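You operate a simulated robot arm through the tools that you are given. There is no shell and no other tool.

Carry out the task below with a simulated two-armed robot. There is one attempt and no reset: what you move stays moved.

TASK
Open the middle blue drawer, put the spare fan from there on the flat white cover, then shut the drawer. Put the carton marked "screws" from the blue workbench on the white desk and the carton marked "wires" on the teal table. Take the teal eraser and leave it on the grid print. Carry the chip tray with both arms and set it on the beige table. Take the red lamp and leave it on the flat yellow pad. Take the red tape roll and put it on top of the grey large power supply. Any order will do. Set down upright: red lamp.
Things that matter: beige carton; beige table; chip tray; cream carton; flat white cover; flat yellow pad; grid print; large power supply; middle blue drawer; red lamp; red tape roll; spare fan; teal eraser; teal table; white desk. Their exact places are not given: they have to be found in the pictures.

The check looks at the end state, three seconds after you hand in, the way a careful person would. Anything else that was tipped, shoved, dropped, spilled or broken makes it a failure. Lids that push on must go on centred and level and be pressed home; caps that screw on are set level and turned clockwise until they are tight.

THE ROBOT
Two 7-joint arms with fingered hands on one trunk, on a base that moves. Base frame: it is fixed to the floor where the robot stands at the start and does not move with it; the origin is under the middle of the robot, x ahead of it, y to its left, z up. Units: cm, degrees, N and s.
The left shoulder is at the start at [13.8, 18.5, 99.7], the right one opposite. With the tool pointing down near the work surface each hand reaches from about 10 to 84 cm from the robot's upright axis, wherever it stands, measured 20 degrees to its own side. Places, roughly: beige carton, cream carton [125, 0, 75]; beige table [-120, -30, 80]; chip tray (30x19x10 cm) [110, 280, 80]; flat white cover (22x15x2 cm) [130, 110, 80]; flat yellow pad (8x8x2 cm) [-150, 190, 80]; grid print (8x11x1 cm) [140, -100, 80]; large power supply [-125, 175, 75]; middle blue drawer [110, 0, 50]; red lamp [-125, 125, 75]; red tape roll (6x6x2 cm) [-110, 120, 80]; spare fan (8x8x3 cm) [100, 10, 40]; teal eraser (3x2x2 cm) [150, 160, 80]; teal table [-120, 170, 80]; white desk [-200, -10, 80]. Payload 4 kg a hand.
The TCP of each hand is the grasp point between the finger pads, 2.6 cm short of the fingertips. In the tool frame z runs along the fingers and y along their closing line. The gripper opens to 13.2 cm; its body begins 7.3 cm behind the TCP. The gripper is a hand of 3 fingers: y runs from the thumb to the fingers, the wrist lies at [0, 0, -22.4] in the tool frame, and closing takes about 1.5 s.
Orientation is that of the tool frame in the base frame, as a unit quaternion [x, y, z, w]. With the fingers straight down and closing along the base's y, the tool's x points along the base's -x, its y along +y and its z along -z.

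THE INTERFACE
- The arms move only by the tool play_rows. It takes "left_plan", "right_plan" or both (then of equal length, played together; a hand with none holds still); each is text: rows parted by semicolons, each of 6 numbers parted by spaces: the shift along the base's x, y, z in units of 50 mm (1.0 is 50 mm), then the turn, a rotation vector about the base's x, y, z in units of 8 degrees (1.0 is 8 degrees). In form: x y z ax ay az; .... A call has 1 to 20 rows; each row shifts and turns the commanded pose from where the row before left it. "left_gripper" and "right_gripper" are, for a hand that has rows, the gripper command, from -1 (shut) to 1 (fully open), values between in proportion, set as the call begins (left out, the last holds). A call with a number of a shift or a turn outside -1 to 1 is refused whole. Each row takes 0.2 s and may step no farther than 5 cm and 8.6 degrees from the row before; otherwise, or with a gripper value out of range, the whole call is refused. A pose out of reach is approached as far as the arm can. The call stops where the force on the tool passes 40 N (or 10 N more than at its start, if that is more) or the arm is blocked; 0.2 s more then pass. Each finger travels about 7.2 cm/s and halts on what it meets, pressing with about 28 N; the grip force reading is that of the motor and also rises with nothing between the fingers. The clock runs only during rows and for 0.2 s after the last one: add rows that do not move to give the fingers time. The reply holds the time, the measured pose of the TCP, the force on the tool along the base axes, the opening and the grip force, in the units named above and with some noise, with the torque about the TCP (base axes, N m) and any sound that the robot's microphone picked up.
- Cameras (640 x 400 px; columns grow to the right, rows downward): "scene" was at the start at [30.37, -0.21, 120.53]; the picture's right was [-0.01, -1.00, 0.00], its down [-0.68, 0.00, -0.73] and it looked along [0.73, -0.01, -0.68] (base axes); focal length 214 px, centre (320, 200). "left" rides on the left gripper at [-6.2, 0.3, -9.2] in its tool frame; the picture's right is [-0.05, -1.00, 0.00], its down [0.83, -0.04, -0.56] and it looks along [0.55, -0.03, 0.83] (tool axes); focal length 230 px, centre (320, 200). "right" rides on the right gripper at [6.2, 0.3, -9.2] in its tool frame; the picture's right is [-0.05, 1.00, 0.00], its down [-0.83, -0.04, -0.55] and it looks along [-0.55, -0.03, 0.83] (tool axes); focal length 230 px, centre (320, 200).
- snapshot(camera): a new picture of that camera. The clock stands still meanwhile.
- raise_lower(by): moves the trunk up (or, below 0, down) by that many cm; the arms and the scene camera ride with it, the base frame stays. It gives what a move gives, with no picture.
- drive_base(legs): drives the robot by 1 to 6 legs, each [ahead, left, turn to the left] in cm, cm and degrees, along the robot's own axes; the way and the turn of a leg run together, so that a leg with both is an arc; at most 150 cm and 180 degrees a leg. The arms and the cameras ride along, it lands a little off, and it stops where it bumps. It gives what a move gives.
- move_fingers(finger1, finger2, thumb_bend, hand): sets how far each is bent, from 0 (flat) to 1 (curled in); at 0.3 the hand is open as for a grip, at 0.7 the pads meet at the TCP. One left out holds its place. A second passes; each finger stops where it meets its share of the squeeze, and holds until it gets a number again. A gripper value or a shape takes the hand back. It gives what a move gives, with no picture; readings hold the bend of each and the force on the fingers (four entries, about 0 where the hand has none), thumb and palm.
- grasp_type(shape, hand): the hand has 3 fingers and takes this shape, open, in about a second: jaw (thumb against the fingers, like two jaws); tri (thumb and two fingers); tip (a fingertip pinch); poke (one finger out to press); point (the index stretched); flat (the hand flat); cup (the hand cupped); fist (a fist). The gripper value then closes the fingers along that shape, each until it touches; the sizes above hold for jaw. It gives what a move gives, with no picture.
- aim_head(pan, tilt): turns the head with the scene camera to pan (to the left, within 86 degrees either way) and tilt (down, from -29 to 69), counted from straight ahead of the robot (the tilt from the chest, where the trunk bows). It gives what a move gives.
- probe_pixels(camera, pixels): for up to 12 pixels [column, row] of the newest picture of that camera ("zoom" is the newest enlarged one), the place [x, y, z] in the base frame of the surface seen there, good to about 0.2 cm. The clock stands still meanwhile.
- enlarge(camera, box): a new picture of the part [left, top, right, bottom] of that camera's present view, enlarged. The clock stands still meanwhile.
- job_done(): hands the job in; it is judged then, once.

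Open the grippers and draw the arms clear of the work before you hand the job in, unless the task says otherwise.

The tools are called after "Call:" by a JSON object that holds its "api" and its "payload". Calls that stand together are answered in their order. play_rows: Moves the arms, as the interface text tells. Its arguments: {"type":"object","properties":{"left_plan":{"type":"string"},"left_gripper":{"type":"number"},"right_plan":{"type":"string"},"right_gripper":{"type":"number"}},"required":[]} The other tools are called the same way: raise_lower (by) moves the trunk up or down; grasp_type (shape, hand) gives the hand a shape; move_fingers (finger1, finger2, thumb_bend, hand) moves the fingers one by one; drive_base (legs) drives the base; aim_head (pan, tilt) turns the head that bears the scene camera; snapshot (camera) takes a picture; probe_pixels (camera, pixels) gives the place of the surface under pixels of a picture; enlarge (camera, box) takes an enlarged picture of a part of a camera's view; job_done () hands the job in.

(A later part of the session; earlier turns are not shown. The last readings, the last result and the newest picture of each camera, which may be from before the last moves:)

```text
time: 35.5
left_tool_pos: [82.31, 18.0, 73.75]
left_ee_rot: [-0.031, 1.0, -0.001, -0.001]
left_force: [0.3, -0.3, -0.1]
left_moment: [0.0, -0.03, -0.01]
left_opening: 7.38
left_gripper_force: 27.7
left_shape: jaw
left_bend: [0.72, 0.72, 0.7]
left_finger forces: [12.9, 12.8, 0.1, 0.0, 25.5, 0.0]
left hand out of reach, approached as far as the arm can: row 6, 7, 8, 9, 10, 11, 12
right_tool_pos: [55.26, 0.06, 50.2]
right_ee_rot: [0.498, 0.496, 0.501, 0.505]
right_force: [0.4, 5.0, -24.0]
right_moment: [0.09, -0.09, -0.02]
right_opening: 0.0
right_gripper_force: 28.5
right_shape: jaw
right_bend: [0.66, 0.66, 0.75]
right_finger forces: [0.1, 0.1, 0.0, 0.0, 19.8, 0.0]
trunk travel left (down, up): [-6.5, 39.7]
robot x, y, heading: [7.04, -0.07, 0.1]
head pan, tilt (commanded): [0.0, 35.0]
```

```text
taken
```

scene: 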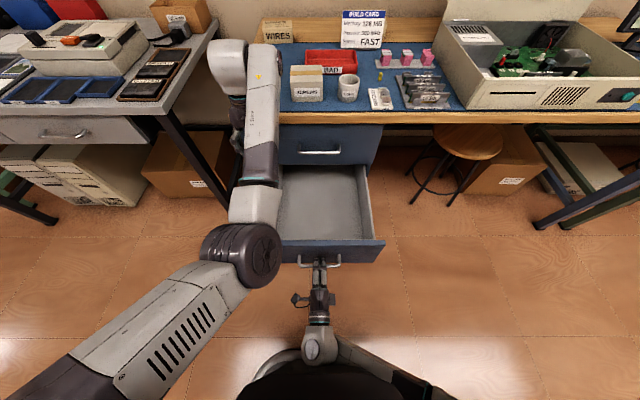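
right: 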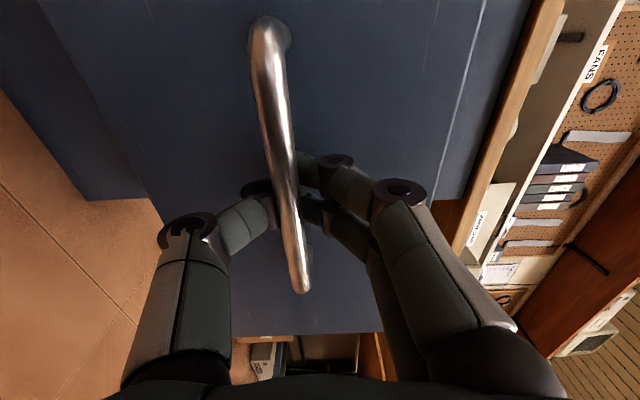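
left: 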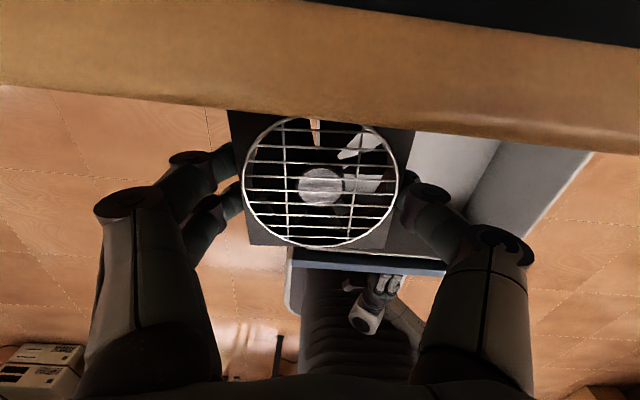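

Lift was limited by the arm's reach posture; the hand drifted to (82,18,74), near the bench edge. I move it outward to the left and back, away from the bench.

Call:
{"api": "play_rows", "payload": {"left_plan": "-0.4 0.6 0 0 0 0; -0.4 0.6 0 0 0 0; -0.4 0.6 0 0 0 0; -0.4 0.6 0 0 0 0; 0 0 0 0 0 0"}}

Call:
{"api": "snapshot", "payload": {"camera": "scene"}}

```text
time: 36.7
left_tool_pos: [76.98, 30.81, 71.87]
left_ee_rot: [-0.03, 1.0, 0.0, -0.001]
left_force: [-0.2, -0.1, -0.1]
left_moment: [0.02, -0.02, -0.01]
left_opening: 7.36
left_gripper_force: 27.4
left_shape: jaw
left_bend: [0.72, 0.72, 0.7]
left_finger forces: [12.9, 12.8, 0.0, 0.1, 25.6, 0.0]
left hand out of reach, approached as far as the arm can: row 1, 2, 3, 4
right_tool_pos: [55.2, -0.02, 50.17]
right_ee_rot: [0.498, 0.497, 0.501, 0.504]
right_force: [0.8, 4.9, -23.2]
right_moment: [0.08, -0.11, 0.0]
right_opening: 0.0
right_gripper_force: 27.5
right_shape: jaw
right_bend: [0.66, 0.66, 0.75]
right_finger forces: [0.1, 0.1, 0.1, 0.0, 20.1, 0.0]
trunk travel left (down, up): [-6.5, 39.7]
robot x, y, heading: [7.0, 0.21, 0.2]
head pan, tilt (commanded): [0.0, 35.0]
```

```text
taken
```

scene: 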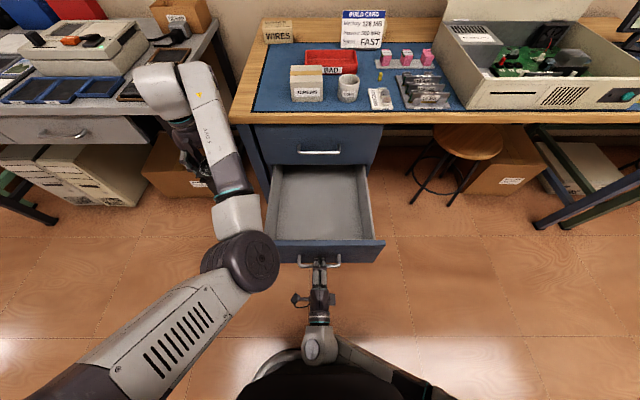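

The fan is held well clear at (77,31,72). While it holds, I push the drawer shut with the right arm (still at the handle), 20 rows of 1.5 cm.

Call:
{"api": "play_rows", "payload": {"right_plan": "0.3 0 -0.05 0 0 0; 0.3 0 -0.05 0 0 0; 0.3 0 0 0 0 0; 0.3 0 0 0 0 0; 0.3 0 0 0 0 0; 0.3 0 0 0 0 0; 0.3 0 0 0 0 0; 0.3 0 0 0 0 0; 0.3 0 0 0 0 0; 0.3 0 0 0 0 0; 0.3 0 0 0 0 0; 0.3 0 0 0 0 0; 0.3 0 0 0 0 0; 0.3 0 0 0 0 0; 0 0 0 0 0 0"}}

Call:
{"api": "snapshot", "payload": {"camera": "scene"}}

Call:
{"api": "snapshot", "payload": {"camera": "right"}}

```text
time: 39.9
left_tool_pos: [76.96, 30.64, 71.97]
left_ee_rot: [-0.031, 1.0, 0.0, 0.001]
left_force: [0.6, -0.6, -0.5]
left_moment: [0.01, 0.03, -0.04]
left_opening: 7.38
left_gripper_force: 28.3
left_shape: jaw
left_bend: [0.72, 0.72, 0.7]
left_finger forces: [12.7, 12.8, 0.0, 0.0, 25.6, 0.1]
right_tool_pos: [76.19, 0.19, 49.87]
right_ee_rot: [0.498, 0.496, 0.501, 0.505]
right_force: [0.9, -1.1, -5.6]
right_moment: [-0.01, -0.06, -0.05]
right_opening: 0.0
right_gripper_force: 27.5
right_shape: jaw
right_bend: [0.66, 0.66, 0.73]
right_finger forces: [0.0, 0.1, 0.1, 0.0, 5.6, 0.1]
trunk travel left (down, up): [-6.5, 39.7]
robot x, y, heading: [7.01, -0.26, -0.2]
head pan, tilt (commanded): [0.0, 35.0]
```

```text
taken
```

scene: 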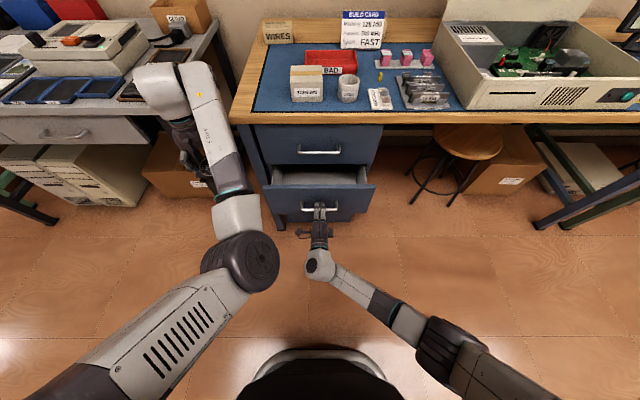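

```text
taken
```

right: 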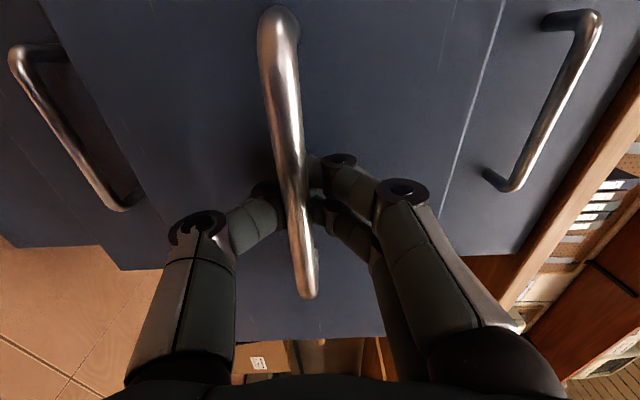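

The drawer is closing nicely. Continue until it meets its stop.

Call:
{"api": "play_rows", "payload": {"right_plan": "0.3 0 0 0 0 0; 0.3 0 0 0 0 0; 0.3 0 0 0 0 0; 0.3 0 0 0 0 0; 0.3 0 0 0 0 0; 0.3 0 0 0 0 0; 0.2 0 0 0 0 0; 0.2 0 0 0 0 0; 0.2 0 0 0 0 0; 0.2 0 0 0 0 0; 0 0 0 0 0 0"}}

Call:
{"api": "snapshot", "payload": {"camera": "scene"}}

Call:
{"api": "snapshot", "payload": {"camera": "right"}}

```text
time: 42.4
left_tool_pos: [76.8, 30.77, 72.06]
left_ee_rot: [-0.03, 1.0, 0.0, 0.0]
left_force: [-0.2, 0.0, 0.0]
left_moment: [-0.01, 0.01, 0.0]
left_opening: 7.38
left_gripper_force: 28.3
left_shape: jaw
left_bend: [0.72, 0.72, 0.7]
left_finger forces: [12.8, 12.7, 0.0, 0.0, 25.6, 0.0]
right_tool_pos: [86.58, 0.16, 49.56]
right_ee_rot: [0.498, 0.499, 0.5, 0.503]
right_force: [-10.2, -0.5, -1.9]
right_moment: [-0.02, 0.1, -0.04]
right_opening: 0.02
right_gripper_force: 27.9
right_shape: jaw
right_bend: [0.67, 0.67, 0.73]
right_finger forces: [0.0, 0.0, 0.0, 0.0, 0.5, 0.1]
right hand out of reach, approached as far as the arm can: row 9, 10
trunk travel left (down, up): [-6.5, 39.7]
robot x, y, heading: [6.84, 0.32, 0.0]
head pan, tilt (commanded): [0.0, 35.0]
stopped in row 11 (right hand): the force on the tool passed its limit at 40 N (the readings are from after the stop); the commanded pose is now the measured one
```

```text
taken
```

scene: 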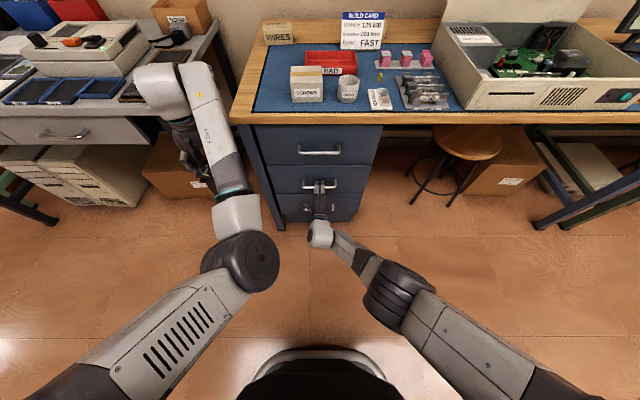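

```text
taken
```

right: 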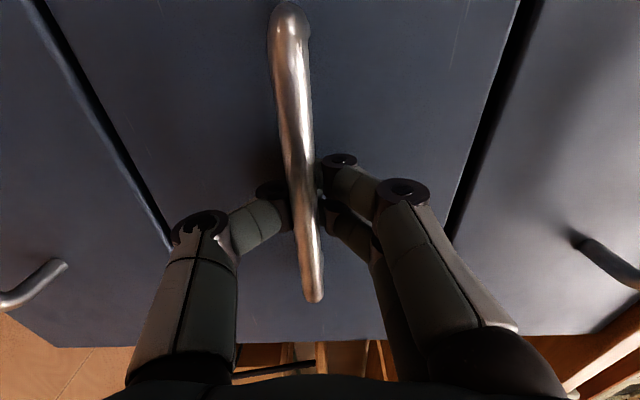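

The push hit 40 N, so it should be shut. I probe the middle and top drawer faces to compare.

Call:
{"api": "probe_pixels", "payload": {"camera": "scene", "pixels": [[285, 172], [350, 172], [285, 158], [350, 158], [300, 200], [345, 202]]}}

Call:
{"api": "enlarge", "payload": {"camera": "scene", "box": [240, 110, 400, 210]}}

```text
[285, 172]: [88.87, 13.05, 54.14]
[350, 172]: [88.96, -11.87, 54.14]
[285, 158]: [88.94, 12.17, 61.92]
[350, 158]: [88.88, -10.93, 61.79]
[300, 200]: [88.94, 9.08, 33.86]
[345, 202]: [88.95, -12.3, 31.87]
```

```text
4.00 times, centred on (320, 160) of scene
```

zoom: 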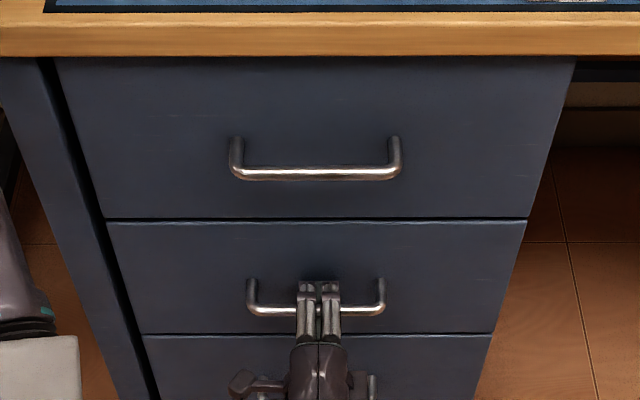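

All three faces are at x≈88.9: the drawer is shut. I open the right hand, then draw back straight.

Call:
{"api": "play_rows", "payload": {"right_plan": "0 0 0 0 0 0; 0 0 0 0 0 0; 0 0 0 0 0 0; 0 0 0 0 0 0; 0 0 0 0 0 0; 0 0 0 0 0 0; 0 0 0 0 0 0; 0 0 0 0 0 0", "right_gripper": 1}}

Call:
{"api": "play_rows", "payload": {"right_plan": "-0.5 0 0 0 0 0; -0.7 0 0 0 0 0; -0.7 0 0 0 0 0; -0.7 0 0 0 0 0; -0.7 0 0 0 0 0; -0.7 0 0 0 0 0; 0 0 0 0 0 0"}}

Call:
{"api": "snapshot", "payload": {"camera": "scene"}}

```text
time: 42.9
left_tool_pos: [76.81, 30.75, 72.01]
left_ee_rot: [-0.03, 1.0, 0.0, -0.001]
left_force: [-0.7, -0.5, -1.3]
left_moment: [-0.01, 0.01, 0.0]
left_opening: 7.36
left_gripper_force: 28.2
left_shape: jaw
left_bend: [0.72, 0.72, 0.7]
left_finger forces: [12.7, 12.7, 0.0, 0.0, 25.6, 0.0]
right_tool_pos: [86.38, 0.26, 49.36]
right_ee_rot: [0.498, 0.502, 0.499, 0.501]
right_force: [-0.6, 0.2, 0.0]
right_moment: [0.01, 0.04, -0.04]
right_opening: 13.18
right_gripper_force: 0.1
right_shape: jaw
right_bend: [0.3, 0.3, 0.3]
right_finger forces: [0.0, 0.1, 0.1, 0.0, 0.5, 0.0]
trunk travel left (down, up): [-6.5, 39.7]
robot x, y, heading: [7.12, 0.05, -0.2]
head pan, tilt (commanded): [0.0, 35.0]
stopped in row 2 (right hand): the force on the tool passed its limit at 61 N (the readings are from after the stop); the commanded pose is now the measured one
```

```text
time: 44.5
left_tool_pos: [76.74, 30.61, 71.98]
left_ee_rot: [-0.03, 1.0, 0.0, 0.0]
left_force: [-0.3, -0.3, -1.1]
left_moment: [-0.01, -0.02, -0.01]
left_opening: 7.37
left_gripper_force: 27.8
left_shape: jaw
left_bend: [0.72, 0.72, 0.7]
left_finger forces: [12.8, 12.8, 0.0, 0.0, 25.6, 0.0]
right_tool_pos: [66.31, 0.29, 49.07]
right_ee_rot: [0.5, 0.503, 0.497, 0.5]
right_force: [0.5, -0.3, 0.4]
right_moment: [0.01, -0.05, 0.0]
right_opening: 13.2
right_gripper_force: 0.1
right_shape: jaw
right_bend: [0.3, 0.3, 0.3]
right_finger forces: [0.1, 0.0, 0.0, 0.0, 0.1, 0.1]
trunk travel left (down, up): [-6.5, 39.7]
robot x, y, heading: [6.58, -0.18, -0.2]
head pan, tilt (commanded): [0.0, 35.0]
```

```text
taken
```

scene: 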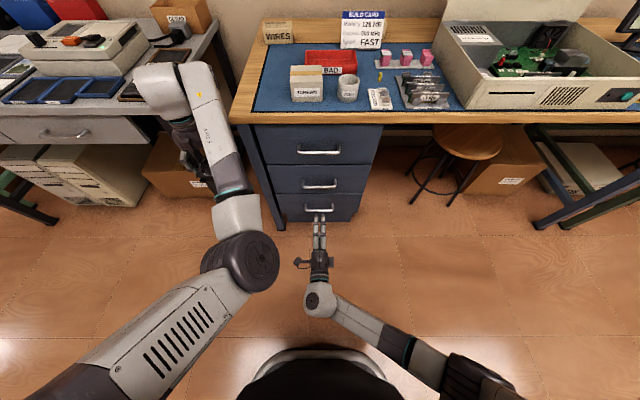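

The right hand is free. Now I raise the trunk 30 cm so both hands ride above table height.

Call:
{"api": "raise_lower", "payload": {"by": 30}}

Call:
{"api": "snapshot", "payload": {"camera": "scene"}}

```text
time: 47.5
left_tool_pos: [76.88, 30.73, 102.0]
left_ee_rot: [-0.03, 1.0, 0.0, -0.001]
left_force: [-0.1, 0.7, -1.2]
left_moment: [-0.02, 0.01, 0.0]
left_opening: 7.37
left_gripper_force: 28.1
left_shape: jaw
left_bend: [0.72, 0.72, 0.7]
left_finger forces: [12.7, 12.9, 0.0, 0.1, 25.6, 0.0]
right_tool_pos: [66.14, 0.34, 79.01]
right_ee_rot: [0.5, 0.502, 0.497, 0.5]
right_force: [0.2, -0.2, -1.0]
right_moment: [0.0, -0.01, 0.0]
right_opening: 13.2
right_gripper_force: 0.0
right_shape: jaw
right_bend: [0.3, 0.3, 0.3]
right_finger forces: [0.1, 0.1, 0.0, 0.0, 0.0, 0.0]
trunk travel left (down, up): [-36.5, 9.7]
robot x, y, heading: [6.83, -0.07, -0.1]
head pan, tilt (commanded): [0.0, 35.0]
```

```text
taken
```

scene: 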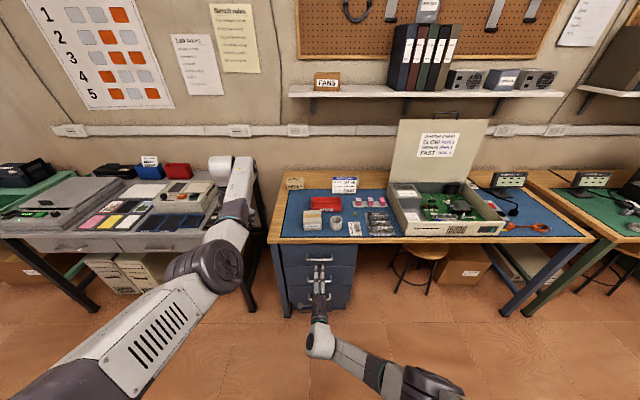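

Trunk is up. I zoom on the left table to find the flat white cover.

Call:
{"api": "aim_head", "payload": {"pan": 45, "tilt": 45}}

Call:
{"api": "snapshot", "payload": {"camera": "scene"}}

```text
time: 48.6
left_tool_pos: [76.78, 30.75, 102.0]
left_ee_rot: [-0.03, 1.0, 0.0, 0.0]
left_force: [-0.1, -0.6, -1.9]
left_moment: [-0.02, 0.0, -0.02]
left_opening: 7.39
left_gripper_force: 28.4
left_shape: jaw
left_bend: [0.72, 0.72, 0.7]
left_finger forces: [12.9, 12.8, 0.1, 0.1, 25.7, 0.0]
right_tool_pos: [66.13, 0.21, 78.99]
right_ee_rot: [0.5, 0.502, 0.497, 0.5]
right_force: [0.3, -0.1, -0.1]
right_moment: [0.02, -0.02, -0.01]
right_opening: 13.21
right_gripper_force: 0.1
right_shape: jaw
right_bend: [0.3, 0.3, 0.3]
right_finger forces: [0.1, 0.1, 0.0, 0.0, 0.1, 0.0]
trunk travel left (down, up): [-36.5, 9.7]
robot x, y, heading: [6.82, -0.14, 0.0]
head pan, tilt (commanded): [45.0, 45.0]
```

```text
taken
```

scene: 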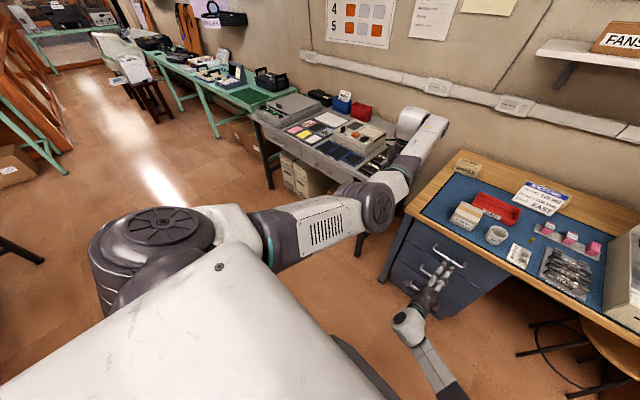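

I enlarge the left table area (250–400, 85–190).

Call:
{"api": "enlarge", "payload": {"camera": "scene", "box": [240, 85, 400, 185]}}

Call:
{"api": "enlarge", "payload": {"camera": "scene", "box": [120, 20, 300, 130]}}

```text
4.00 times, centred on (320, 135) of scene
```

zoom: 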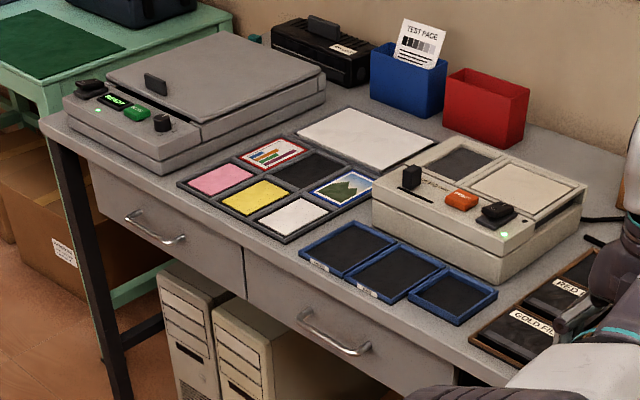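

```text
3.56 times, centred on (210, 75) of scene
```

zoom: 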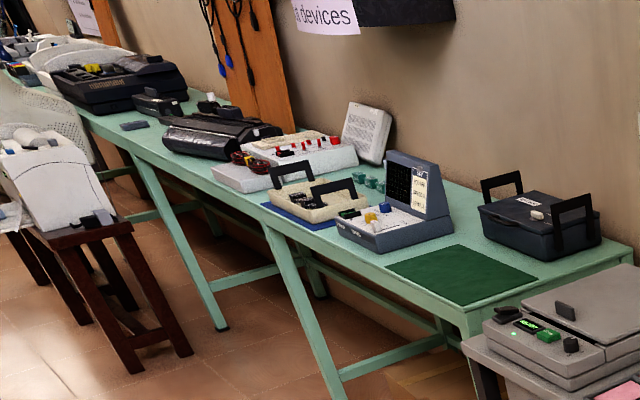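

White panel framed in dark at scene (331,119) is likely the flat white cover. Probing it and table edges.

Call:
{"api": "probe_pixels", "payload": {"camera": "scene", "pixels": [[331, 119], [318, 118], [328, 112], [347, 120], [335, 127], [256, 120], [365, 189], [300, 150], [324, 160], [310, 135], [352, 136], [280, 105]]}}

```text
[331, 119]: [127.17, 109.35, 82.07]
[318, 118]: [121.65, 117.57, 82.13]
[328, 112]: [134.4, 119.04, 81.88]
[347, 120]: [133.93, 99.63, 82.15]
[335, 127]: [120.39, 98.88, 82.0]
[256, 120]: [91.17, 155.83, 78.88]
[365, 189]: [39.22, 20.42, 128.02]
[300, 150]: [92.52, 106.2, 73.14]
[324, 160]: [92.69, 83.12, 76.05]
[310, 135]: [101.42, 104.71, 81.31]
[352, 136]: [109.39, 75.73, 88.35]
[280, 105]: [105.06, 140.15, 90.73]
```

Cover spans x 120–135, y 98–120 at z≈82, centre (127.5,109). First I fold the right hand back to tool-down, up and near the body.

Call:
{"api": "play_rows", "payload": {"right_plan": "-0.187 -0.333 0.48 -0.577 0.577 0.577; -0.187 -0.333 0.48 -0.577 0.577 0.577; -0.187 -0.333 0.48 -0.577 0.577 0.577; -0.187 -0.333 0.48 -0.577 0.577 0.577; -0.187 -0.333 0.48 -0.577 0.577 0.577; -0.187 -0.333 0.48 -0.577 0.577 0.577; -0.187 -0.333 0.48 -0.577 0.577 0.577; -0.187 -0.333 0.48 -0.577 0.577 0.577; -0.187 -0.333 0.48 -0.577 0.577 0.577; -0.187 -0.333 0.48 -0.577 0.577 0.577; -0.187 -0.333 0.48 -0.577 0.577 0.577; -0.187 -0.333 0.48 -0.577 0.577 0.577; -0.187 -0.333 0.48 -0.577 0.577 0.577; -0.187 -0.333 0.48 -0.577 0.577 0.577; -0.187 -0.333 0.48 -0.577 0.577 0.577; 0 0 0 0 0 0"}}

Call:
{"api": "snapshot", "payload": {"camera": "right"}}

```text
time: 52.0
left_tool_pos: [76.68, 30.66, 102.11]
left_ee_rot: [-0.031, 1.0, 0.0, 0.001]
left_force: [-0.5, 0.3, -0.8]
left_moment: [0.04, 0.03, 0.05]
left_opening: 7.37
left_gripper_force: 28.2
left_shape: jaw
left_bend: [0.72, 0.72, 0.7]
left_finger forces: [12.9, 12.8, 0.1, 0.0, 25.5, 0.0]
right_tool_pos: [52.18, -24.87, 115.1]
right_ee_rot: [-0.004, 1.0, -0.003, 0.0]
right_force: [0.2, 0.8, 0.2]
right_moment: [0.01, 0.01, 0.01]
right_opening: 13.18
right_gripper_force: 0.1
right_shape: jaw
right_bend: [0.3, 0.3, 0.3]
right_finger forces: [0.1, 0.0, 0.1, 0.1, 0.0, 0.1]
trunk travel left (down, up): [-36.5, 9.7]
robot x, y, heading: [7.12, -0.42, 0.0]
head pan, tilt (commanded): [45.0, 45.0]
```

```text
taken
```

right: 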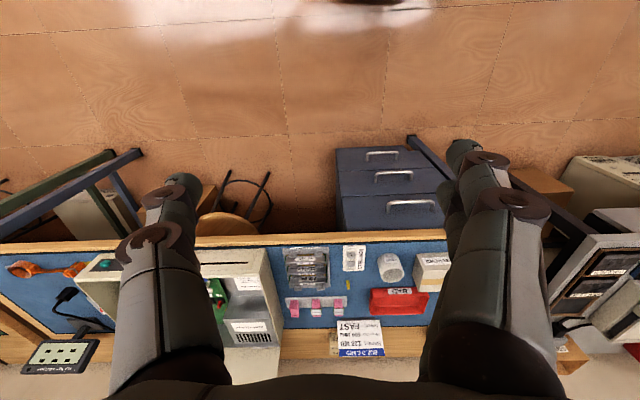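

Both hands are tool-down. I raise the trunk 9 cm more for clearance, then strafe left 78 cm.

Call:
{"api": "raise_lower", "payload": {"by": 9}}

Call:
{"api": "drive_base", "payload": {"legs": [[0, 78, 0]]}}

Call:
{"api": "aim_head", "payload": {"pan": 15, "tilt": 55}}

Call:
{"api": "snapshot", "payload": {"camera": "scene"}}

```text
time: 53.2
left_tool_pos: [76.84, 30.81, 110.98]
left_ee_rot: [-0.03, 1.0, 0.0, 0.0]
left_force: [0.2, -0.7, -1.2]
left_moment: [0.0, -0.02, -0.02]
left_opening: 7.36
left_gripper_force: 28.5
left_shape: jaw
left_bend: [0.72, 0.72, 0.7]
left_finger forces: [12.8, 12.8, 0.1, 0.0, 25.7, 0.0]
right_tool_pos: [52.31, -24.93, 124.04]
right_ee_rot: [-0.003, 1.0, -0.001, 0.001]
right_force: [0.7, -0.5, -0.4]
right_moment: [-0.01, 0.04, -0.01]
right_opening: 13.17
right_gripper_force: 0.2
right_shape: jaw
right_bend: [0.3, 0.3, 0.3]
right_finger forces: [0.0, 0.0, 0.0, 0.1, 0.0, 0.0]
trunk travel left (down, up): [-45.5, 0.7]
robot x, y, heading: [6.58, -0.02, 0.1]
head pan, tilt (commanded): [45.0, 45.0]
```

```text
time: 57.4
left_tool_pos: [76.45, 108.74, 111.04]
left_ee_rot: [-0.033, 0.999, 0.001, 0.0]
left_force: [-0.3, 0.4, 0.2]
left_moment: [0.03, 0.03, 0.01]
left_opening: 7.37
left_gripper_force: 28.4
left_shape: jaw
left_bend: [0.72, 0.72, 0.7]
left_finger forces: [12.7, 12.8, 0.1, 0.0, 25.6, 0.1]
right_tool_pos: [52.24, 53.11, 124.05]
right_ee_rot: [-0.005, 1.0, -0.002, 0.0]
right_force: [1.0, 0.1, 0.5]
right_moment: [-0.02, -0.01, 0.01]
right_opening: 13.18
right_gripper_force: 0.1
right_shape: jaw
right_bend: [0.3, 0.3, 0.3]
right_finger forces: [0.0, 0.0, 0.0, 0.0, 0.1, 0.0]
trunk travel left (down, up): [-45.5, 0.7]
robot x, y, heading: [6.76, 77.33, 0.2]
head pan, tilt (commanded): [45.0, 45.0]
```

```text
time: 58.4
left_tool_pos: [76.5, 108.7, 110.91]
left_ee_rot: [-0.032, 1.0, 0.0, 0.0]
left_force: [-0.2, 0.2, -0.5]
left_moment: [0.01, -0.02, 0.0]
left_opening: 7.37
left_gripper_force: 28.1
left_shape: jaw
left_bend: [0.72, 0.72, 0.7]
left_finger forces: [12.9, 12.8, 0.0, 0.0, 25.6, 0.0]
right_tool_pos: [52.18, 53.16, 124.11]
right_ee_rot: [-0.004, 1.0, -0.002, 0.0]
right_force: [-1.1, 0.4, -0.7]
right_moment: [0.01, 0.01, 0.01]
right_opening: 13.17
right_gripper_force: 0.0
right_shape: jaw
right_bend: [0.3, 0.3, 0.3]
right_finger forces: [0.0, 0.1, 0.0, 0.1, 0.0, 0.0]
trunk travel left (down, up): [-45.5, 0.7]
robot x, y, heading: [7.19, 77.94, 0.1]
head pan, tilt (commanded): [15.0, 55.0]
```

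```text
taken
```

scene: 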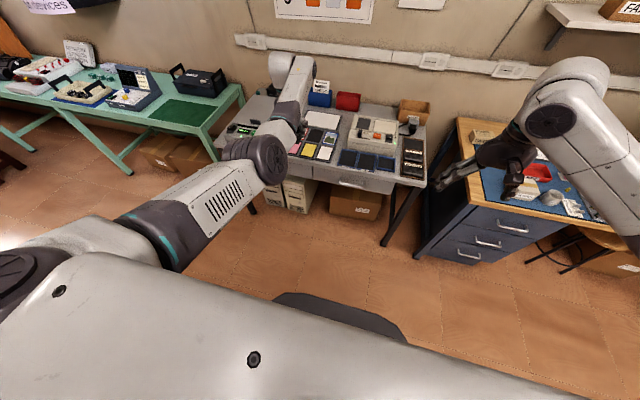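

Before going ahead, I probe the left elbow and nearby arm heights to make sure nothing hangs below table-object height.

Call:
{"api": "probe_pixels", "payload": {"camera": "scene", "pixels": [[255, 160], [265, 178], [215, 210], [285, 110], [282, 65], [320, 320], [240, 150], [520, 185], [560, 110], [331, 122], [376, 130], [415, 110]]}}

Call:
{"api": "snapshot", "payload": {"camera": "left"}}

```text
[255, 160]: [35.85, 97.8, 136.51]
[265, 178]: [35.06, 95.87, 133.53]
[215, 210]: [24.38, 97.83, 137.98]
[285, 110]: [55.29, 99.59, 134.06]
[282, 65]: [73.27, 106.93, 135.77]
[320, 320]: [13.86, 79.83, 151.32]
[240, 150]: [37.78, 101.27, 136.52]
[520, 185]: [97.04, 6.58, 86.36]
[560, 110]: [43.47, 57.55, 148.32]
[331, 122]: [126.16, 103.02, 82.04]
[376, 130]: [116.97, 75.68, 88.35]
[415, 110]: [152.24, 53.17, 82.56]
```

```text
taken
```

left: 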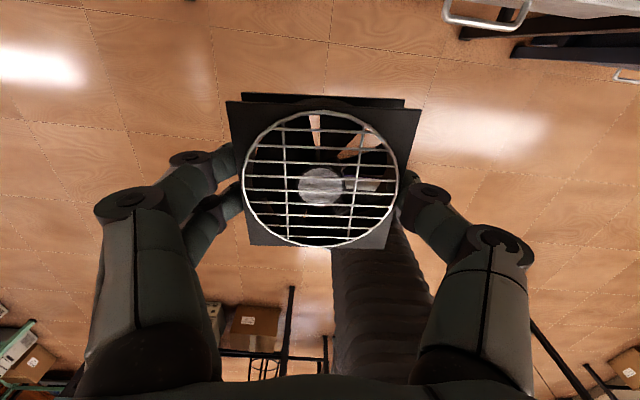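

Elbow and forearm are at z≈136, all clear. Drive ahead 51 cm.

Call:
{"api": "drive_base", "payload": {"legs": [[51, 0, 0]]}}

Call:
{"api": "snapshot", "payload": {"camera": "left"}}

Call:
{"api": "snapshot", "payload": {"camera": "scene"}}

```text
time: 61.4
left_tool_pos: [127.56, 109.0, 111.17]
left_ee_rot: [-0.034, 0.999, 0.0, 0.001]
left_force: [-0.3, -0.2, -0.8]
left_moment: [-0.02, 0.0, 0.0]
left_opening: 7.37
left_gripper_force: 27.8
left_shape: jaw
left_bend: [0.72, 0.72, 0.7]
left_finger forces: [12.8, 12.9, 0.0, 0.0, 25.6, 0.1]
right_tool_pos: [103.31, 53.44, 124.02]
right_ee_rot: [-0.005, 1.0, -0.002, 0.001]
right_force: [-0.8, -0.1, 0.0]
right_moment: [0.01, -0.01, 0.03]
right_opening: 13.18
right_gripper_force: 0.0
right_shape: jaw
right_bend: [0.3, 0.3, 0.3]
right_finger forces: [0.0, 0.0, 0.0, 0.0, 0.0, 0.0]
trunk travel left (down, up): [-45.5, 0.7]
robot x, y, heading: [57.92, 77.76, 0.4]
head pan, tilt (commanded): [15.0, 55.0]
```

```text
taken
```

left: 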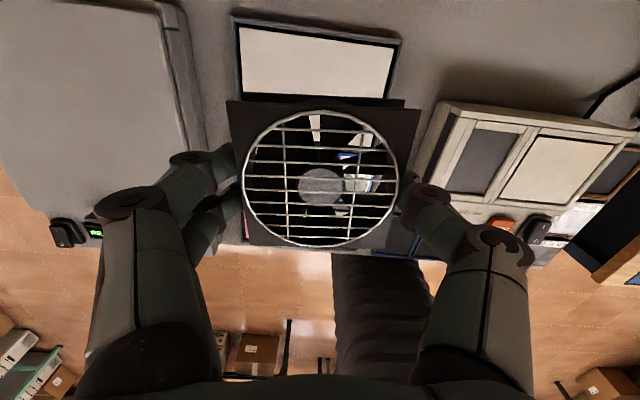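

```text
taken
```

scene: 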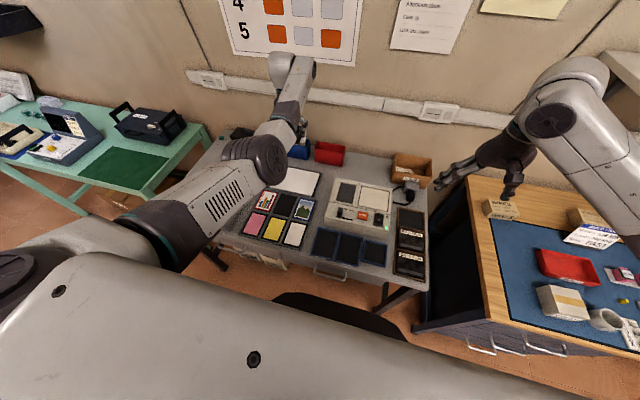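

Hand is over (127.6,109.0). I verify the cover's corners from this nearer view before descending.

Call:
{"api": "enlarge", "payload": {"camera": "scene", "box": [220, 130, 380, 230]}}

Call:
{"api": "probe_pixels", "payload": {"camera": "left", "pixels": [[244, 30], [394, 45], [248, 92], [384, 96], [315, 60]]}}

```text
4.00 times, centred on (300, 180) of scene
```

zoom: 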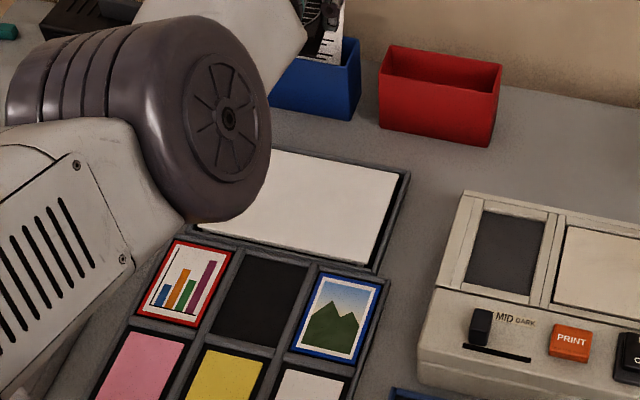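

```text
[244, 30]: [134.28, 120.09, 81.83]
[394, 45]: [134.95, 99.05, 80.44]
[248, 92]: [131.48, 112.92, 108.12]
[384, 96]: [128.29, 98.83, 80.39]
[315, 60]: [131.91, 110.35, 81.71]
```

Cover confirmed (x 120–135, y 99–120, z≈82). Descend, slower near the end; release expected at TCP z≈85.

Call:
{"api": "play_rows", "payload": {"left_plan": "0 0 -0.9 0 0 0; 0 0 -0.9 0 0 0; 0 0 -0.9 0 0 0; 0 0 -0.9 0 0 0; 0 0 -0.9 0 0 0; 0 0 -0.5 0 0 0; 0 0 0 0 0 0"}}

Call:
{"api": "snapshot", "payload": {"camera": "left"}}

```text
time: 63.0
left_tool_pos: [125.36, 108.58, 94.29]
left_ee_rot: [-0.033, 0.999, 0.0, 0.0]
left_force: [0.4, -0.2, -1.7]
left_moment: [0.04, -0.01, 0.01]
left_opening: 7.32
left_gripper_force: 28.3
left_shape: jaw
left_bend: [0.72, 0.72, 0.7]
left_finger forces: [12.8, 12.8, 0.0, 0.0, 25.5, 0.0]
left hand out of reach, approached as far as the arm can: row 3, 4, 5, 6
right_tool_pos: [103.53, 53.26, 124.08]
right_ee_rot: [-0.005, 1.0, -0.002, 0.0]
right_force: [-0.2, -0.7, -1.6]
right_moment: [0.0, 0.01, 0.01]
right_opening: 13.19
right_gripper_force: 0.0
right_shape: jaw
right_bend: [0.3, 0.3, 0.3]
right_finger forces: [0.0, 0.0, 0.0, 0.0, 0.0, 0.1]
trunk travel left (down, up): [-45.5, 0.7]
robot x, y, heading: [58.13, 77.81, 0.2]
head pan, tilt (commanded): [15.0, 55.0]
```

```text
taken
```

left: 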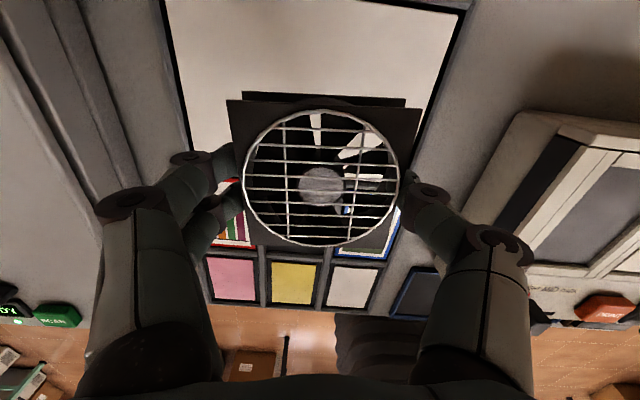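

The arm ran out of reach at z 94 with the trunk high. I raise the hand a bit, then lower the trunk to get reach.

Call:
{"api": "play_rows", "payload": {"left_plan": "0 0 0.6 0 0 0; 0 0 0.6 0 0 0; 0 0 0 0 0 0"}}

Call:
{"api": "raise_lower", "payload": {"by": -12}}

```text
time: 63.8
left_tool_pos: [125.24, 108.79, 100.1]
left_ee_rot: [-0.034, 0.999, 0.0, -0.001]
left_force: [0.2, -0.2, -1.2]
left_moment: [-0.01, 0.04, -0.05]
left_opening: 7.28
left_gripper_force: 27.5
left_shape: jaw
left_bend: [0.72, 0.72, 0.7]
left_finger forces: [12.6, 12.6, 0.1, 0.0, 25.1, 0.1]
right_tool_pos: [103.49, 53.45, 124.05]
right_ee_rot: [-0.006, 1.0, -0.002, 0.0]
right_force: [0.0, 0.0, 0.0]
right_moment: [0.02, 0.01, -0.03]
right_opening: 13.21
right_gripper_force: 0.0
right_shape: jaw
right_bend: [0.3, 0.3, 0.3]
right_finger forces: [0.0, 0.1, 0.0, 0.1, 0.0, 0.0]
trunk travel left (down, up): [-45.5, 0.7]
robot x, y, heading: [57.82, 78.02, 0.1]
head pan, tilt (commanded): [15.0, 55.0]
```

```text
time: 65.3
left_tool_pos: [125.47, 108.67, 88.14]
left_ee_rot: [-0.033, 0.999, 0.001, 0.0]
left_force: [0.0, -0.2, 0.0]
left_moment: [-0.01, 0.0, 0.0]
left_opening: 7.29
left_gripper_force: 28.3
left_shape: jaw
left_bend: [0.72, 0.72, 0.7]
left_finger forces: [12.6, 12.5, 0.1, 0.0, 25.1, 0.1]
right_tool_pos: [103.43, 53.37, 112.12]
right_ee_rot: [-0.004, 1.0, -0.002, 0.0]
right_force: [0.1, -0.2, -1.0]
right_moment: [0.04, -0.02, -0.04]
right_opening: 13.19
right_gripper_force: 0.1
right_shape: jaw
right_bend: [0.3, 0.3, 0.3]
right_finger forces: [0.0, 0.0, 0.0, 0.0, 0.0, 0.0]
trunk travel left (down, up): [-33.5, 12.7]
robot x, y, heading: [57.89, 78.36, 0.4]
head pan, tilt (commanded): [15.0, 55.0]
```

Hand now at z 88 over the cover. Shift +2 cm x, then lower in small steps until light contact.

Call:
{"api": "play_rows", "payload": {"left_plan": "0.2 0.05 0 0 0 0; 0.2 0.05 0 0 0 0; 0 0 -0.3 0 0 0; 0 0 -0.1 0 0 0; 0 0 -0.1 0 0 0; 0 0 0 0 0 0"}}

Call:
{"api": "snapshot", "payload": {"camera": "left"}}

```text
time: 66.7
left_tool_pos: [127.4, 109.07, 85.48]
left_ee_rot: [-0.034, 0.999, 0.001, 0.0]
left_force: [-0.3, -1.0, -1.0]
left_moment: [0.03, 0.0, 0.0]
left_opening: 7.28
left_gripper_force: 27.9
left_shape: jaw
left_bend: [0.72, 0.72, 0.7]
left_finger forces: [12.5, 12.5, 0.0, 0.0, 25.2, 0.0]
right_tool_pos: [103.38, 53.36, 112.15]
right_ee_rot: [-0.005, 1.0, -0.002, 0.0]
right_force: [0.1, -0.8, 0.9]
right_moment: [0.01, 0.01, 0.02]
right_opening: 13.21
right_gripper_force: 0.1
right_shape: jaw
right_bend: [0.3, 0.3, 0.3]
right_finger forces: [0.0, 0.1, 0.0, 0.1, 0.0, 0.0]
trunk travel left (down, up): [-33.5, 12.7]
robot x, y, heading: [57.65, 77.8, 0.1]
head pan, tilt (commanded): [15.0, 55.0]
```

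```text
taken
```

left: 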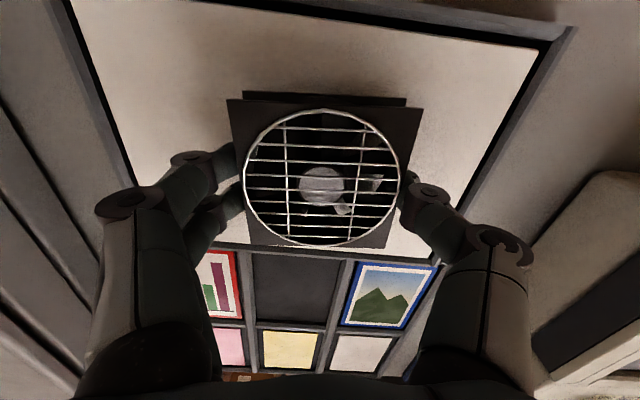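

Fan hovers just above the cover. Lower in 0.2 cm steps until force shows.

Call:
{"api": "play_rows", "payload": {"left_plan": "0 0 -0.05 0 0 0; 0 0 -0.05 0 0 0; 0 0 0 0 0 0"}}

Call:
{"api": "play_rows", "payload": {"left_plan": "0 0 -0.04 0 0 0; 0 0 -0.03 0 0 0; 0 0 0 0 0 0"}}

```text
time: 67.5
left_tool_pos: [127.57, 109.02, 85.03]
left_ee_rot: [-0.033, 0.999, 0.0, 0.0]
left_force: [-0.1, 0.4, -1.5]
left_moment: [0.02, 0.04, 0.01]
left_opening: 7.29
left_gripper_force: 28.4
left_shape: jaw
left_bend: [0.72, 0.72, 0.7]
left_finger forces: [12.4, 12.5, 0.0, 0.0, 25.2, 0.1]
right_tool_pos: [103.47, 53.29, 112.04]
right_ee_rot: [-0.005, 1.0, -0.001, 0.0]
right_force: [0.5, 0.3, -0.7]
right_moment: [0.04, 0.02, -0.03]
right_opening: 13.19
right_gripper_force: 0.1
right_shape: jaw
right_bend: [0.3, 0.3, 0.3]
right_finger forces: [0.1, 0.0, 0.0, 0.0, 0.0, 0.1]
trunk travel left (down, up): [-33.5, 12.7]
robot x, y, heading: [57.85, 77.9, 0.4]
head pan, tilt (commanded): [15.0, 55.0]
```

```text
time: 68.3
left_tool_pos: [127.57, 109.11, 84.78]
left_ee_rot: [-0.033, 0.999, 0.0, 0.001]
left_force: [0.0, -2.0, 2.8]
left_moment: [0.0, 0.02, -0.02]
left_opening: 7.28
left_gripper_force: 27.7
left_shape: jaw
left_bend: [0.72, 0.72, 0.7]
left_finger forces: [12.4, 12.6, 0.1, 0.0, 25.7, 0.0]
right_tool_pos: [103.33, 53.35, 112.04]
right_ee_rot: [-0.005, 1.0, -0.002, 0.0]
right_force: [0.3, -0.3, -0.6]
right_moment: [-0.01, 0.0, -0.01]
right_opening: 13.19
right_gripper_force: 0.0
right_shape: jaw
right_bend: [0.3, 0.3, 0.3]
right_finger forces: [0.0, 0.0, 0.1, 0.1, 0.0, 0.0]
trunk travel left (down, up): [-33.5, 12.7]
robot x, y, heading: [57.47, 77.73, 0.5]
head pan, tilt (commanded): [15.0, 55.0]
```

Light contact (+2.8 N). Open the left hand and lift away.

Call:
{"api": "play_rows", "payload": {"left_plan": "0 0 0 0 0 0; 0 0 0 0 0 0; 0 0 0 0 0 0; 0 0 0 0 0 0; 0 0 0 0 0 0; 0 0 0 0 0 0; 0 0 0.2 0 0 0; 0 0 0.5 0 0 0; 0 0 0.8 0 0 0; 0 0 0.8 0 0 0; 0 0 0.8 0 0 0; 0 0 0 0 0 0", "left_gripper": 1}}

Call:
{"api": "snapshot", "payload": {"camera": "left"}}

```text
time: 70.9
left_tool_pos: [127.57, 109.23, 100.48]
left_ee_rot: [-0.033, 0.999, -0.001, -0.001]
left_force: [-0.5, 0.5, 0.5]
left_moment: [-0.02, 0.0, -0.01]
left_opening: 13.21
left_gripper_force: 0.0
left_shape: jaw
left_bend: [0.3, 0.3, 0.3]
left_finger forces: [0.0, 0.1, 0.0, 0.0, 0.0, 0.0]
right_tool_pos: [103.51, 53.39, 111.97]
right_ee_rot: [-0.005, 1.0, -0.001, -0.001]
right_force: [0.1, -0.1, -0.3]
right_moment: [0.02, -0.01, 0.01]
right_opening: 13.19
right_gripper_force: 0.1
right_shape: jaw
right_bend: [0.3, 0.3, 0.3]
right_finger forces: [0.1, 0.1, 0.1, 0.0, 0.0, 0.0]
trunk travel left (down, up): [-33.5, 12.7]
robot x, y, heading: [57.88, 77.73, 0.3]
head pan, tilt (commanded): [15.0, 55.0]
```

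```text
taken
```

left: 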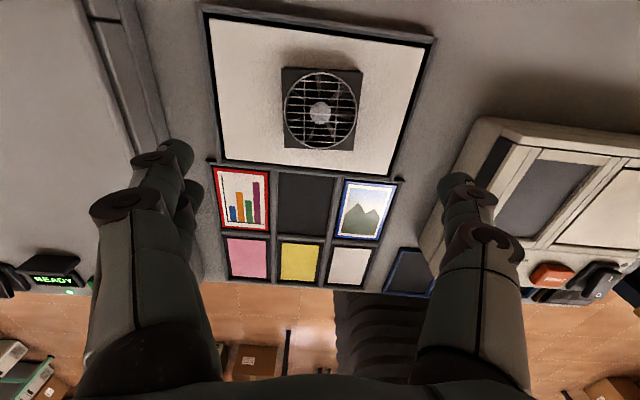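

The fan lies centred on the white cover. Next, locate the teal eraser near (150,160): I look left with the head.

Call:
{"api": "aim_head", "payload": {"pan": 50, "tilt": 50}}

Call:
{"api": "snapshot", "payload": {"camera": "scene"}}

```text
time: 71.9
left_tool_pos: [127.56, 109.15, 100.43]
left_ee_rot: [-0.033, 0.999, 0.001, 0.0]
left_force: [0.2, 0.2, -0.1]
left_moment: [-0.01, 0.02, 0.03]
left_opening: 13.18
left_gripper_force: 0.0
left_shape: jaw
left_bend: [0.3, 0.3, 0.3]
left_finger forces: [0.1, 0.0, 0.0, 0.1, 0.0, 0.0]
right_tool_pos: [103.51, 53.4, 111.99]
right_ee_rot: [-0.005, 1.0, -0.002, 0.0]
right_force: [-0.4, -0.5, 0.2]
right_moment: [0.01, 0.02, 0.0]
right_opening: 13.18
right_gripper_force: 0.0
right_shape: jaw
right_bend: [0.3, 0.3, 0.3]
right_finger forces: [0.0, 0.1, 0.1, 0.1, 0.1, 0.0]
trunk travel left (down, up): [-33.5, 12.7]
robot x, y, heading: [57.91, 77.75, 0.2]
head pan, tilt (commanded): [50.0, 50.0]
```

```text
taken
```

scene: 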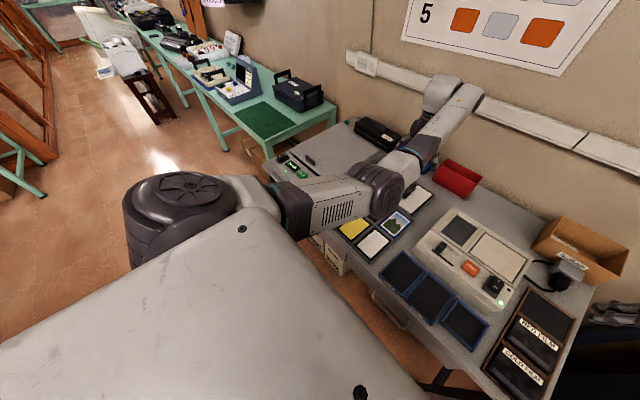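

Call:
{"api": "enlarge", "payload": {"camera": "scene", "box": [280, 90, 440, 190]}}

Call:
{"api": "enlarge", "payload": {"camera": "scene", "box": [180, 30, 340, 130]}}

```text
4.00 times, centred on (360, 140) of scene
```

zoom: 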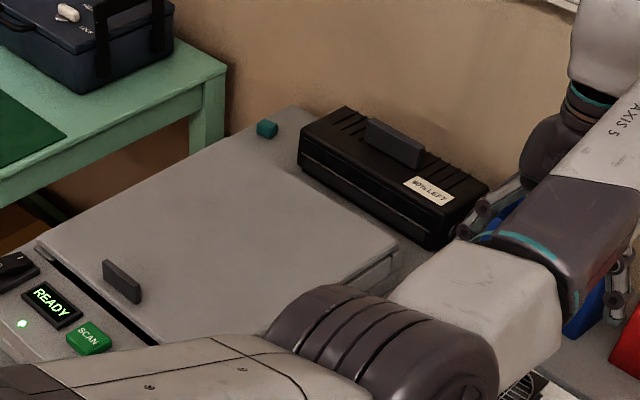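

```text
4.00 times, centred on (260, 80) of scene
```

zoom: 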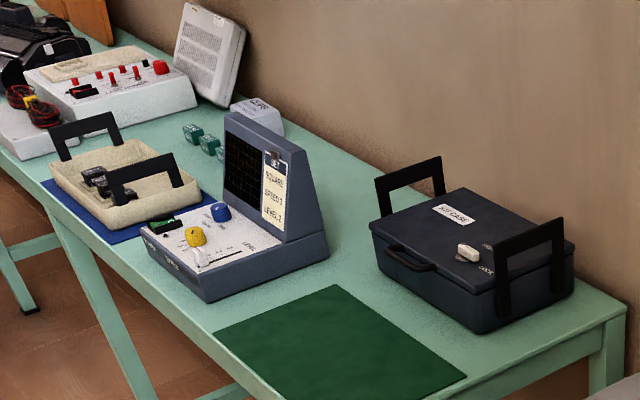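

The teal eraser is at scene ≈(347,122), behind the scanner near the table's back-left corner. Probe it.

Call:
{"api": "probe_pixels", "payload": {"camera": "scene", "pixels": [[347, 122], [346, 121], [348, 123], [345, 126], [352, 126], [372, 125], [322, 150], [380, 140], [305, 165], [340, 130]]}}

```text
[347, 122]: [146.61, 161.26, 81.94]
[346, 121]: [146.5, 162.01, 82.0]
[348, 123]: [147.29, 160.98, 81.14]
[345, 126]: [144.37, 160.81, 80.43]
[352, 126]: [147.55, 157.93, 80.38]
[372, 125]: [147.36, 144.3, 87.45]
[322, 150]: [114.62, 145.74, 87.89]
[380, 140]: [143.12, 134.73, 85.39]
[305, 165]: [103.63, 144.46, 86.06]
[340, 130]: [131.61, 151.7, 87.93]
```

Eraser at about (146.7,161.5), top z 82. It's deep, so I move the robot left to about y=138 first, with hands above everything.

Call:
{"api": "drive_base", "payload": {"legs": [[0, 60, 0]]}}

Call:
{"api": "aim_head", "payload": {"pan": 15, "tilt": 60}}

Call:
{"api": "snapshot", "payload": {"camera": "scene"}}

Call:
{"api": "snapshot", "payload": {"camera": "left"}}

```text
time: 75.2
left_tool_pos: [126.79, 168.77, 100.32]
left_ee_rot: [-0.036, 0.999, 0.0, 0.0]
left_force: [0.1, 0.1, 1.0]
left_moment: [-0.03, -0.02, 0.05]
left_opening: 13.19
left_gripper_force: 0.1
left_shape: jaw
left_bend: [0.3, 0.3, 0.3]
left_finger forces: [0.0, 0.0, 0.0, 0.0, 0.1, 0.1]
right_tool_pos: [103.02, 112.83, 111.9]
right_ee_rot: [-0.007, 1.0, -0.002, 0.0]
right_force: [-0.4, 0.0, -0.4]
right_moment: [0.03, 0.05, 0.03]
right_opening: 13.18
right_gripper_force: 0.0
right_shape: jaw
right_bend: [0.3, 0.3, 0.3]
right_finger forces: [0.1, 0.0, 0.0, 0.1, 0.1, 0.0]
trunk travel left (down, up): [-33.5, 12.7]
robot x, y, heading: [57.74, 137.31, 0.4]
head pan, tilt (commanded): [50.0, 50.0]
```

```text
time: 76.2
left_tool_pos: [126.79, 168.83, 100.37]
left_ee_rot: [-0.037, 0.999, 0.0, 0.0]
left_force: [1.7, 0.6, 0.4]
left_moment: [0.0, 0.02, 0.0]
left_opening: 13.2
left_gripper_force: 0.1
left_shape: jaw
left_bend: [0.3, 0.3, 0.3]
left_finger forces: [0.0, 0.1, 0.0, 0.0, 0.0, 0.0]
right_tool_pos: [103.23, 112.78, 112.12]
right_ee_rot: [-0.008, 1.0, -0.001, 0.001]
right_force: [0.4, -0.2, 0.7]
right_moment: [-0.01, -0.01, 0.0]
right_opening: 13.19
right_gripper_force: 0.1
right_shape: jaw
right_bend: [0.3, 0.3, 0.3]
right_finger forces: [0.0, 0.0, 0.0, 0.0, 0.0, 0.0]
trunk travel left (down, up): [-33.5, 12.7]
robot x, y, heading: [57.52, 136.89, 0.5]
head pan, tilt (commanded): [15.0, 60.0]
```

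```text
taken
```

scene: 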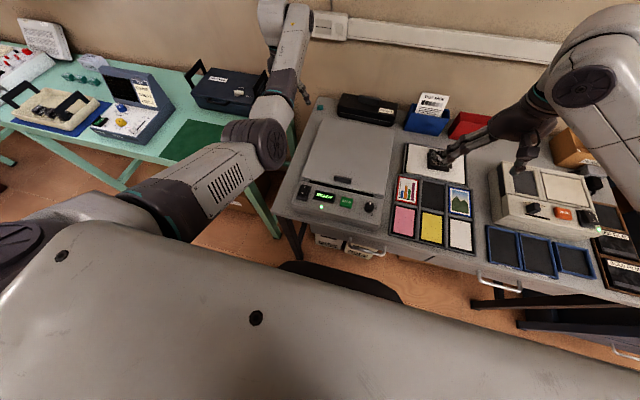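

```text
taken
```

left: 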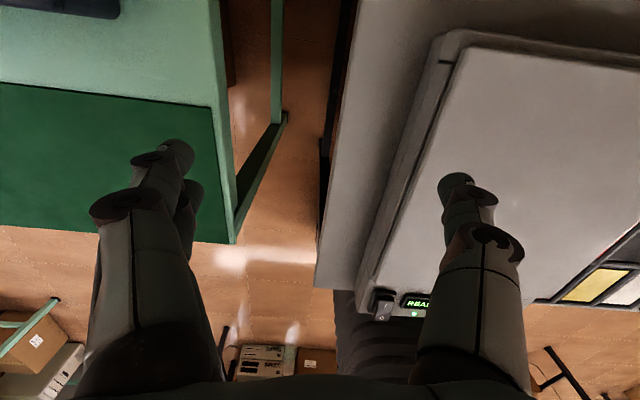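

I zoom on the table's back-left corner around (318,105) for the eraser and neighbours.

Call:
{"api": "enlarge", "payload": {"camera": "scene", "box": [290, 85, 410, 160]}}

Call:
{"api": "probe_pixels", "payload": {"camera": "scene", "pixels": [[319, 104], [336, 108], [320, 122], [390, 130], [345, 100], [300, 180], [276, 205], [300, 125], [310, 110], [350, 282]]}}

```text
5.33 times, centred on (350, 122) of scene
```

zoom: 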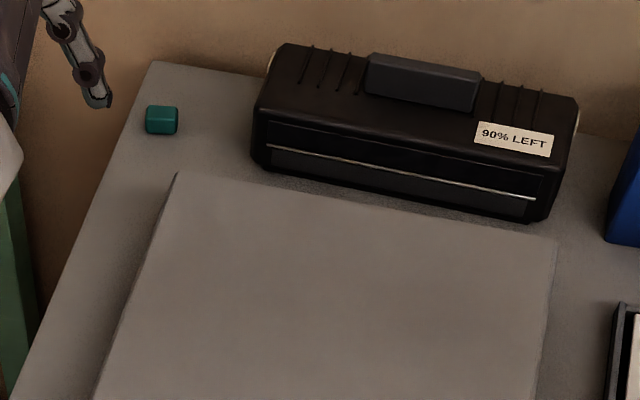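

```text
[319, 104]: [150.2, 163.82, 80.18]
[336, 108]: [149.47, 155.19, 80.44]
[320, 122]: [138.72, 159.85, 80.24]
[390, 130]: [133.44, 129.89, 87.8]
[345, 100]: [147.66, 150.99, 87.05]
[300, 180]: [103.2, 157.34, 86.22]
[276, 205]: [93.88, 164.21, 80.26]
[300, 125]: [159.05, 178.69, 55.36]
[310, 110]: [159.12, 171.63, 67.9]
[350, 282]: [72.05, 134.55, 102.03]
```

Probing eraser corners, scanner's back corner and toner's left end in the zoom.

Call:
{"api": "probe_pixels", "payload": {"camera": "zoom", "pixels": [[150, 110], [174, 110], [174, 122], [150, 122], [162, 129], [162, 115], [180, 178], [165, 195], [256, 150], [280, 60], [152, 64], [178, 140]]}}

```text
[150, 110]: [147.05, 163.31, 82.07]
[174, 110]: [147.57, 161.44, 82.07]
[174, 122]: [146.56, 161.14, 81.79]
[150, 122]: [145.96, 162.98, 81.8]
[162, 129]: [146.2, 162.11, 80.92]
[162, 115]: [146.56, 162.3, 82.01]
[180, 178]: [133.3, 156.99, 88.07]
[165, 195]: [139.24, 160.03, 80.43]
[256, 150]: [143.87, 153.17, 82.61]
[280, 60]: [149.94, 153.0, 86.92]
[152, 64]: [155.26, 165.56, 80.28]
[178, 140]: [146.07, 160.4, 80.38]
```

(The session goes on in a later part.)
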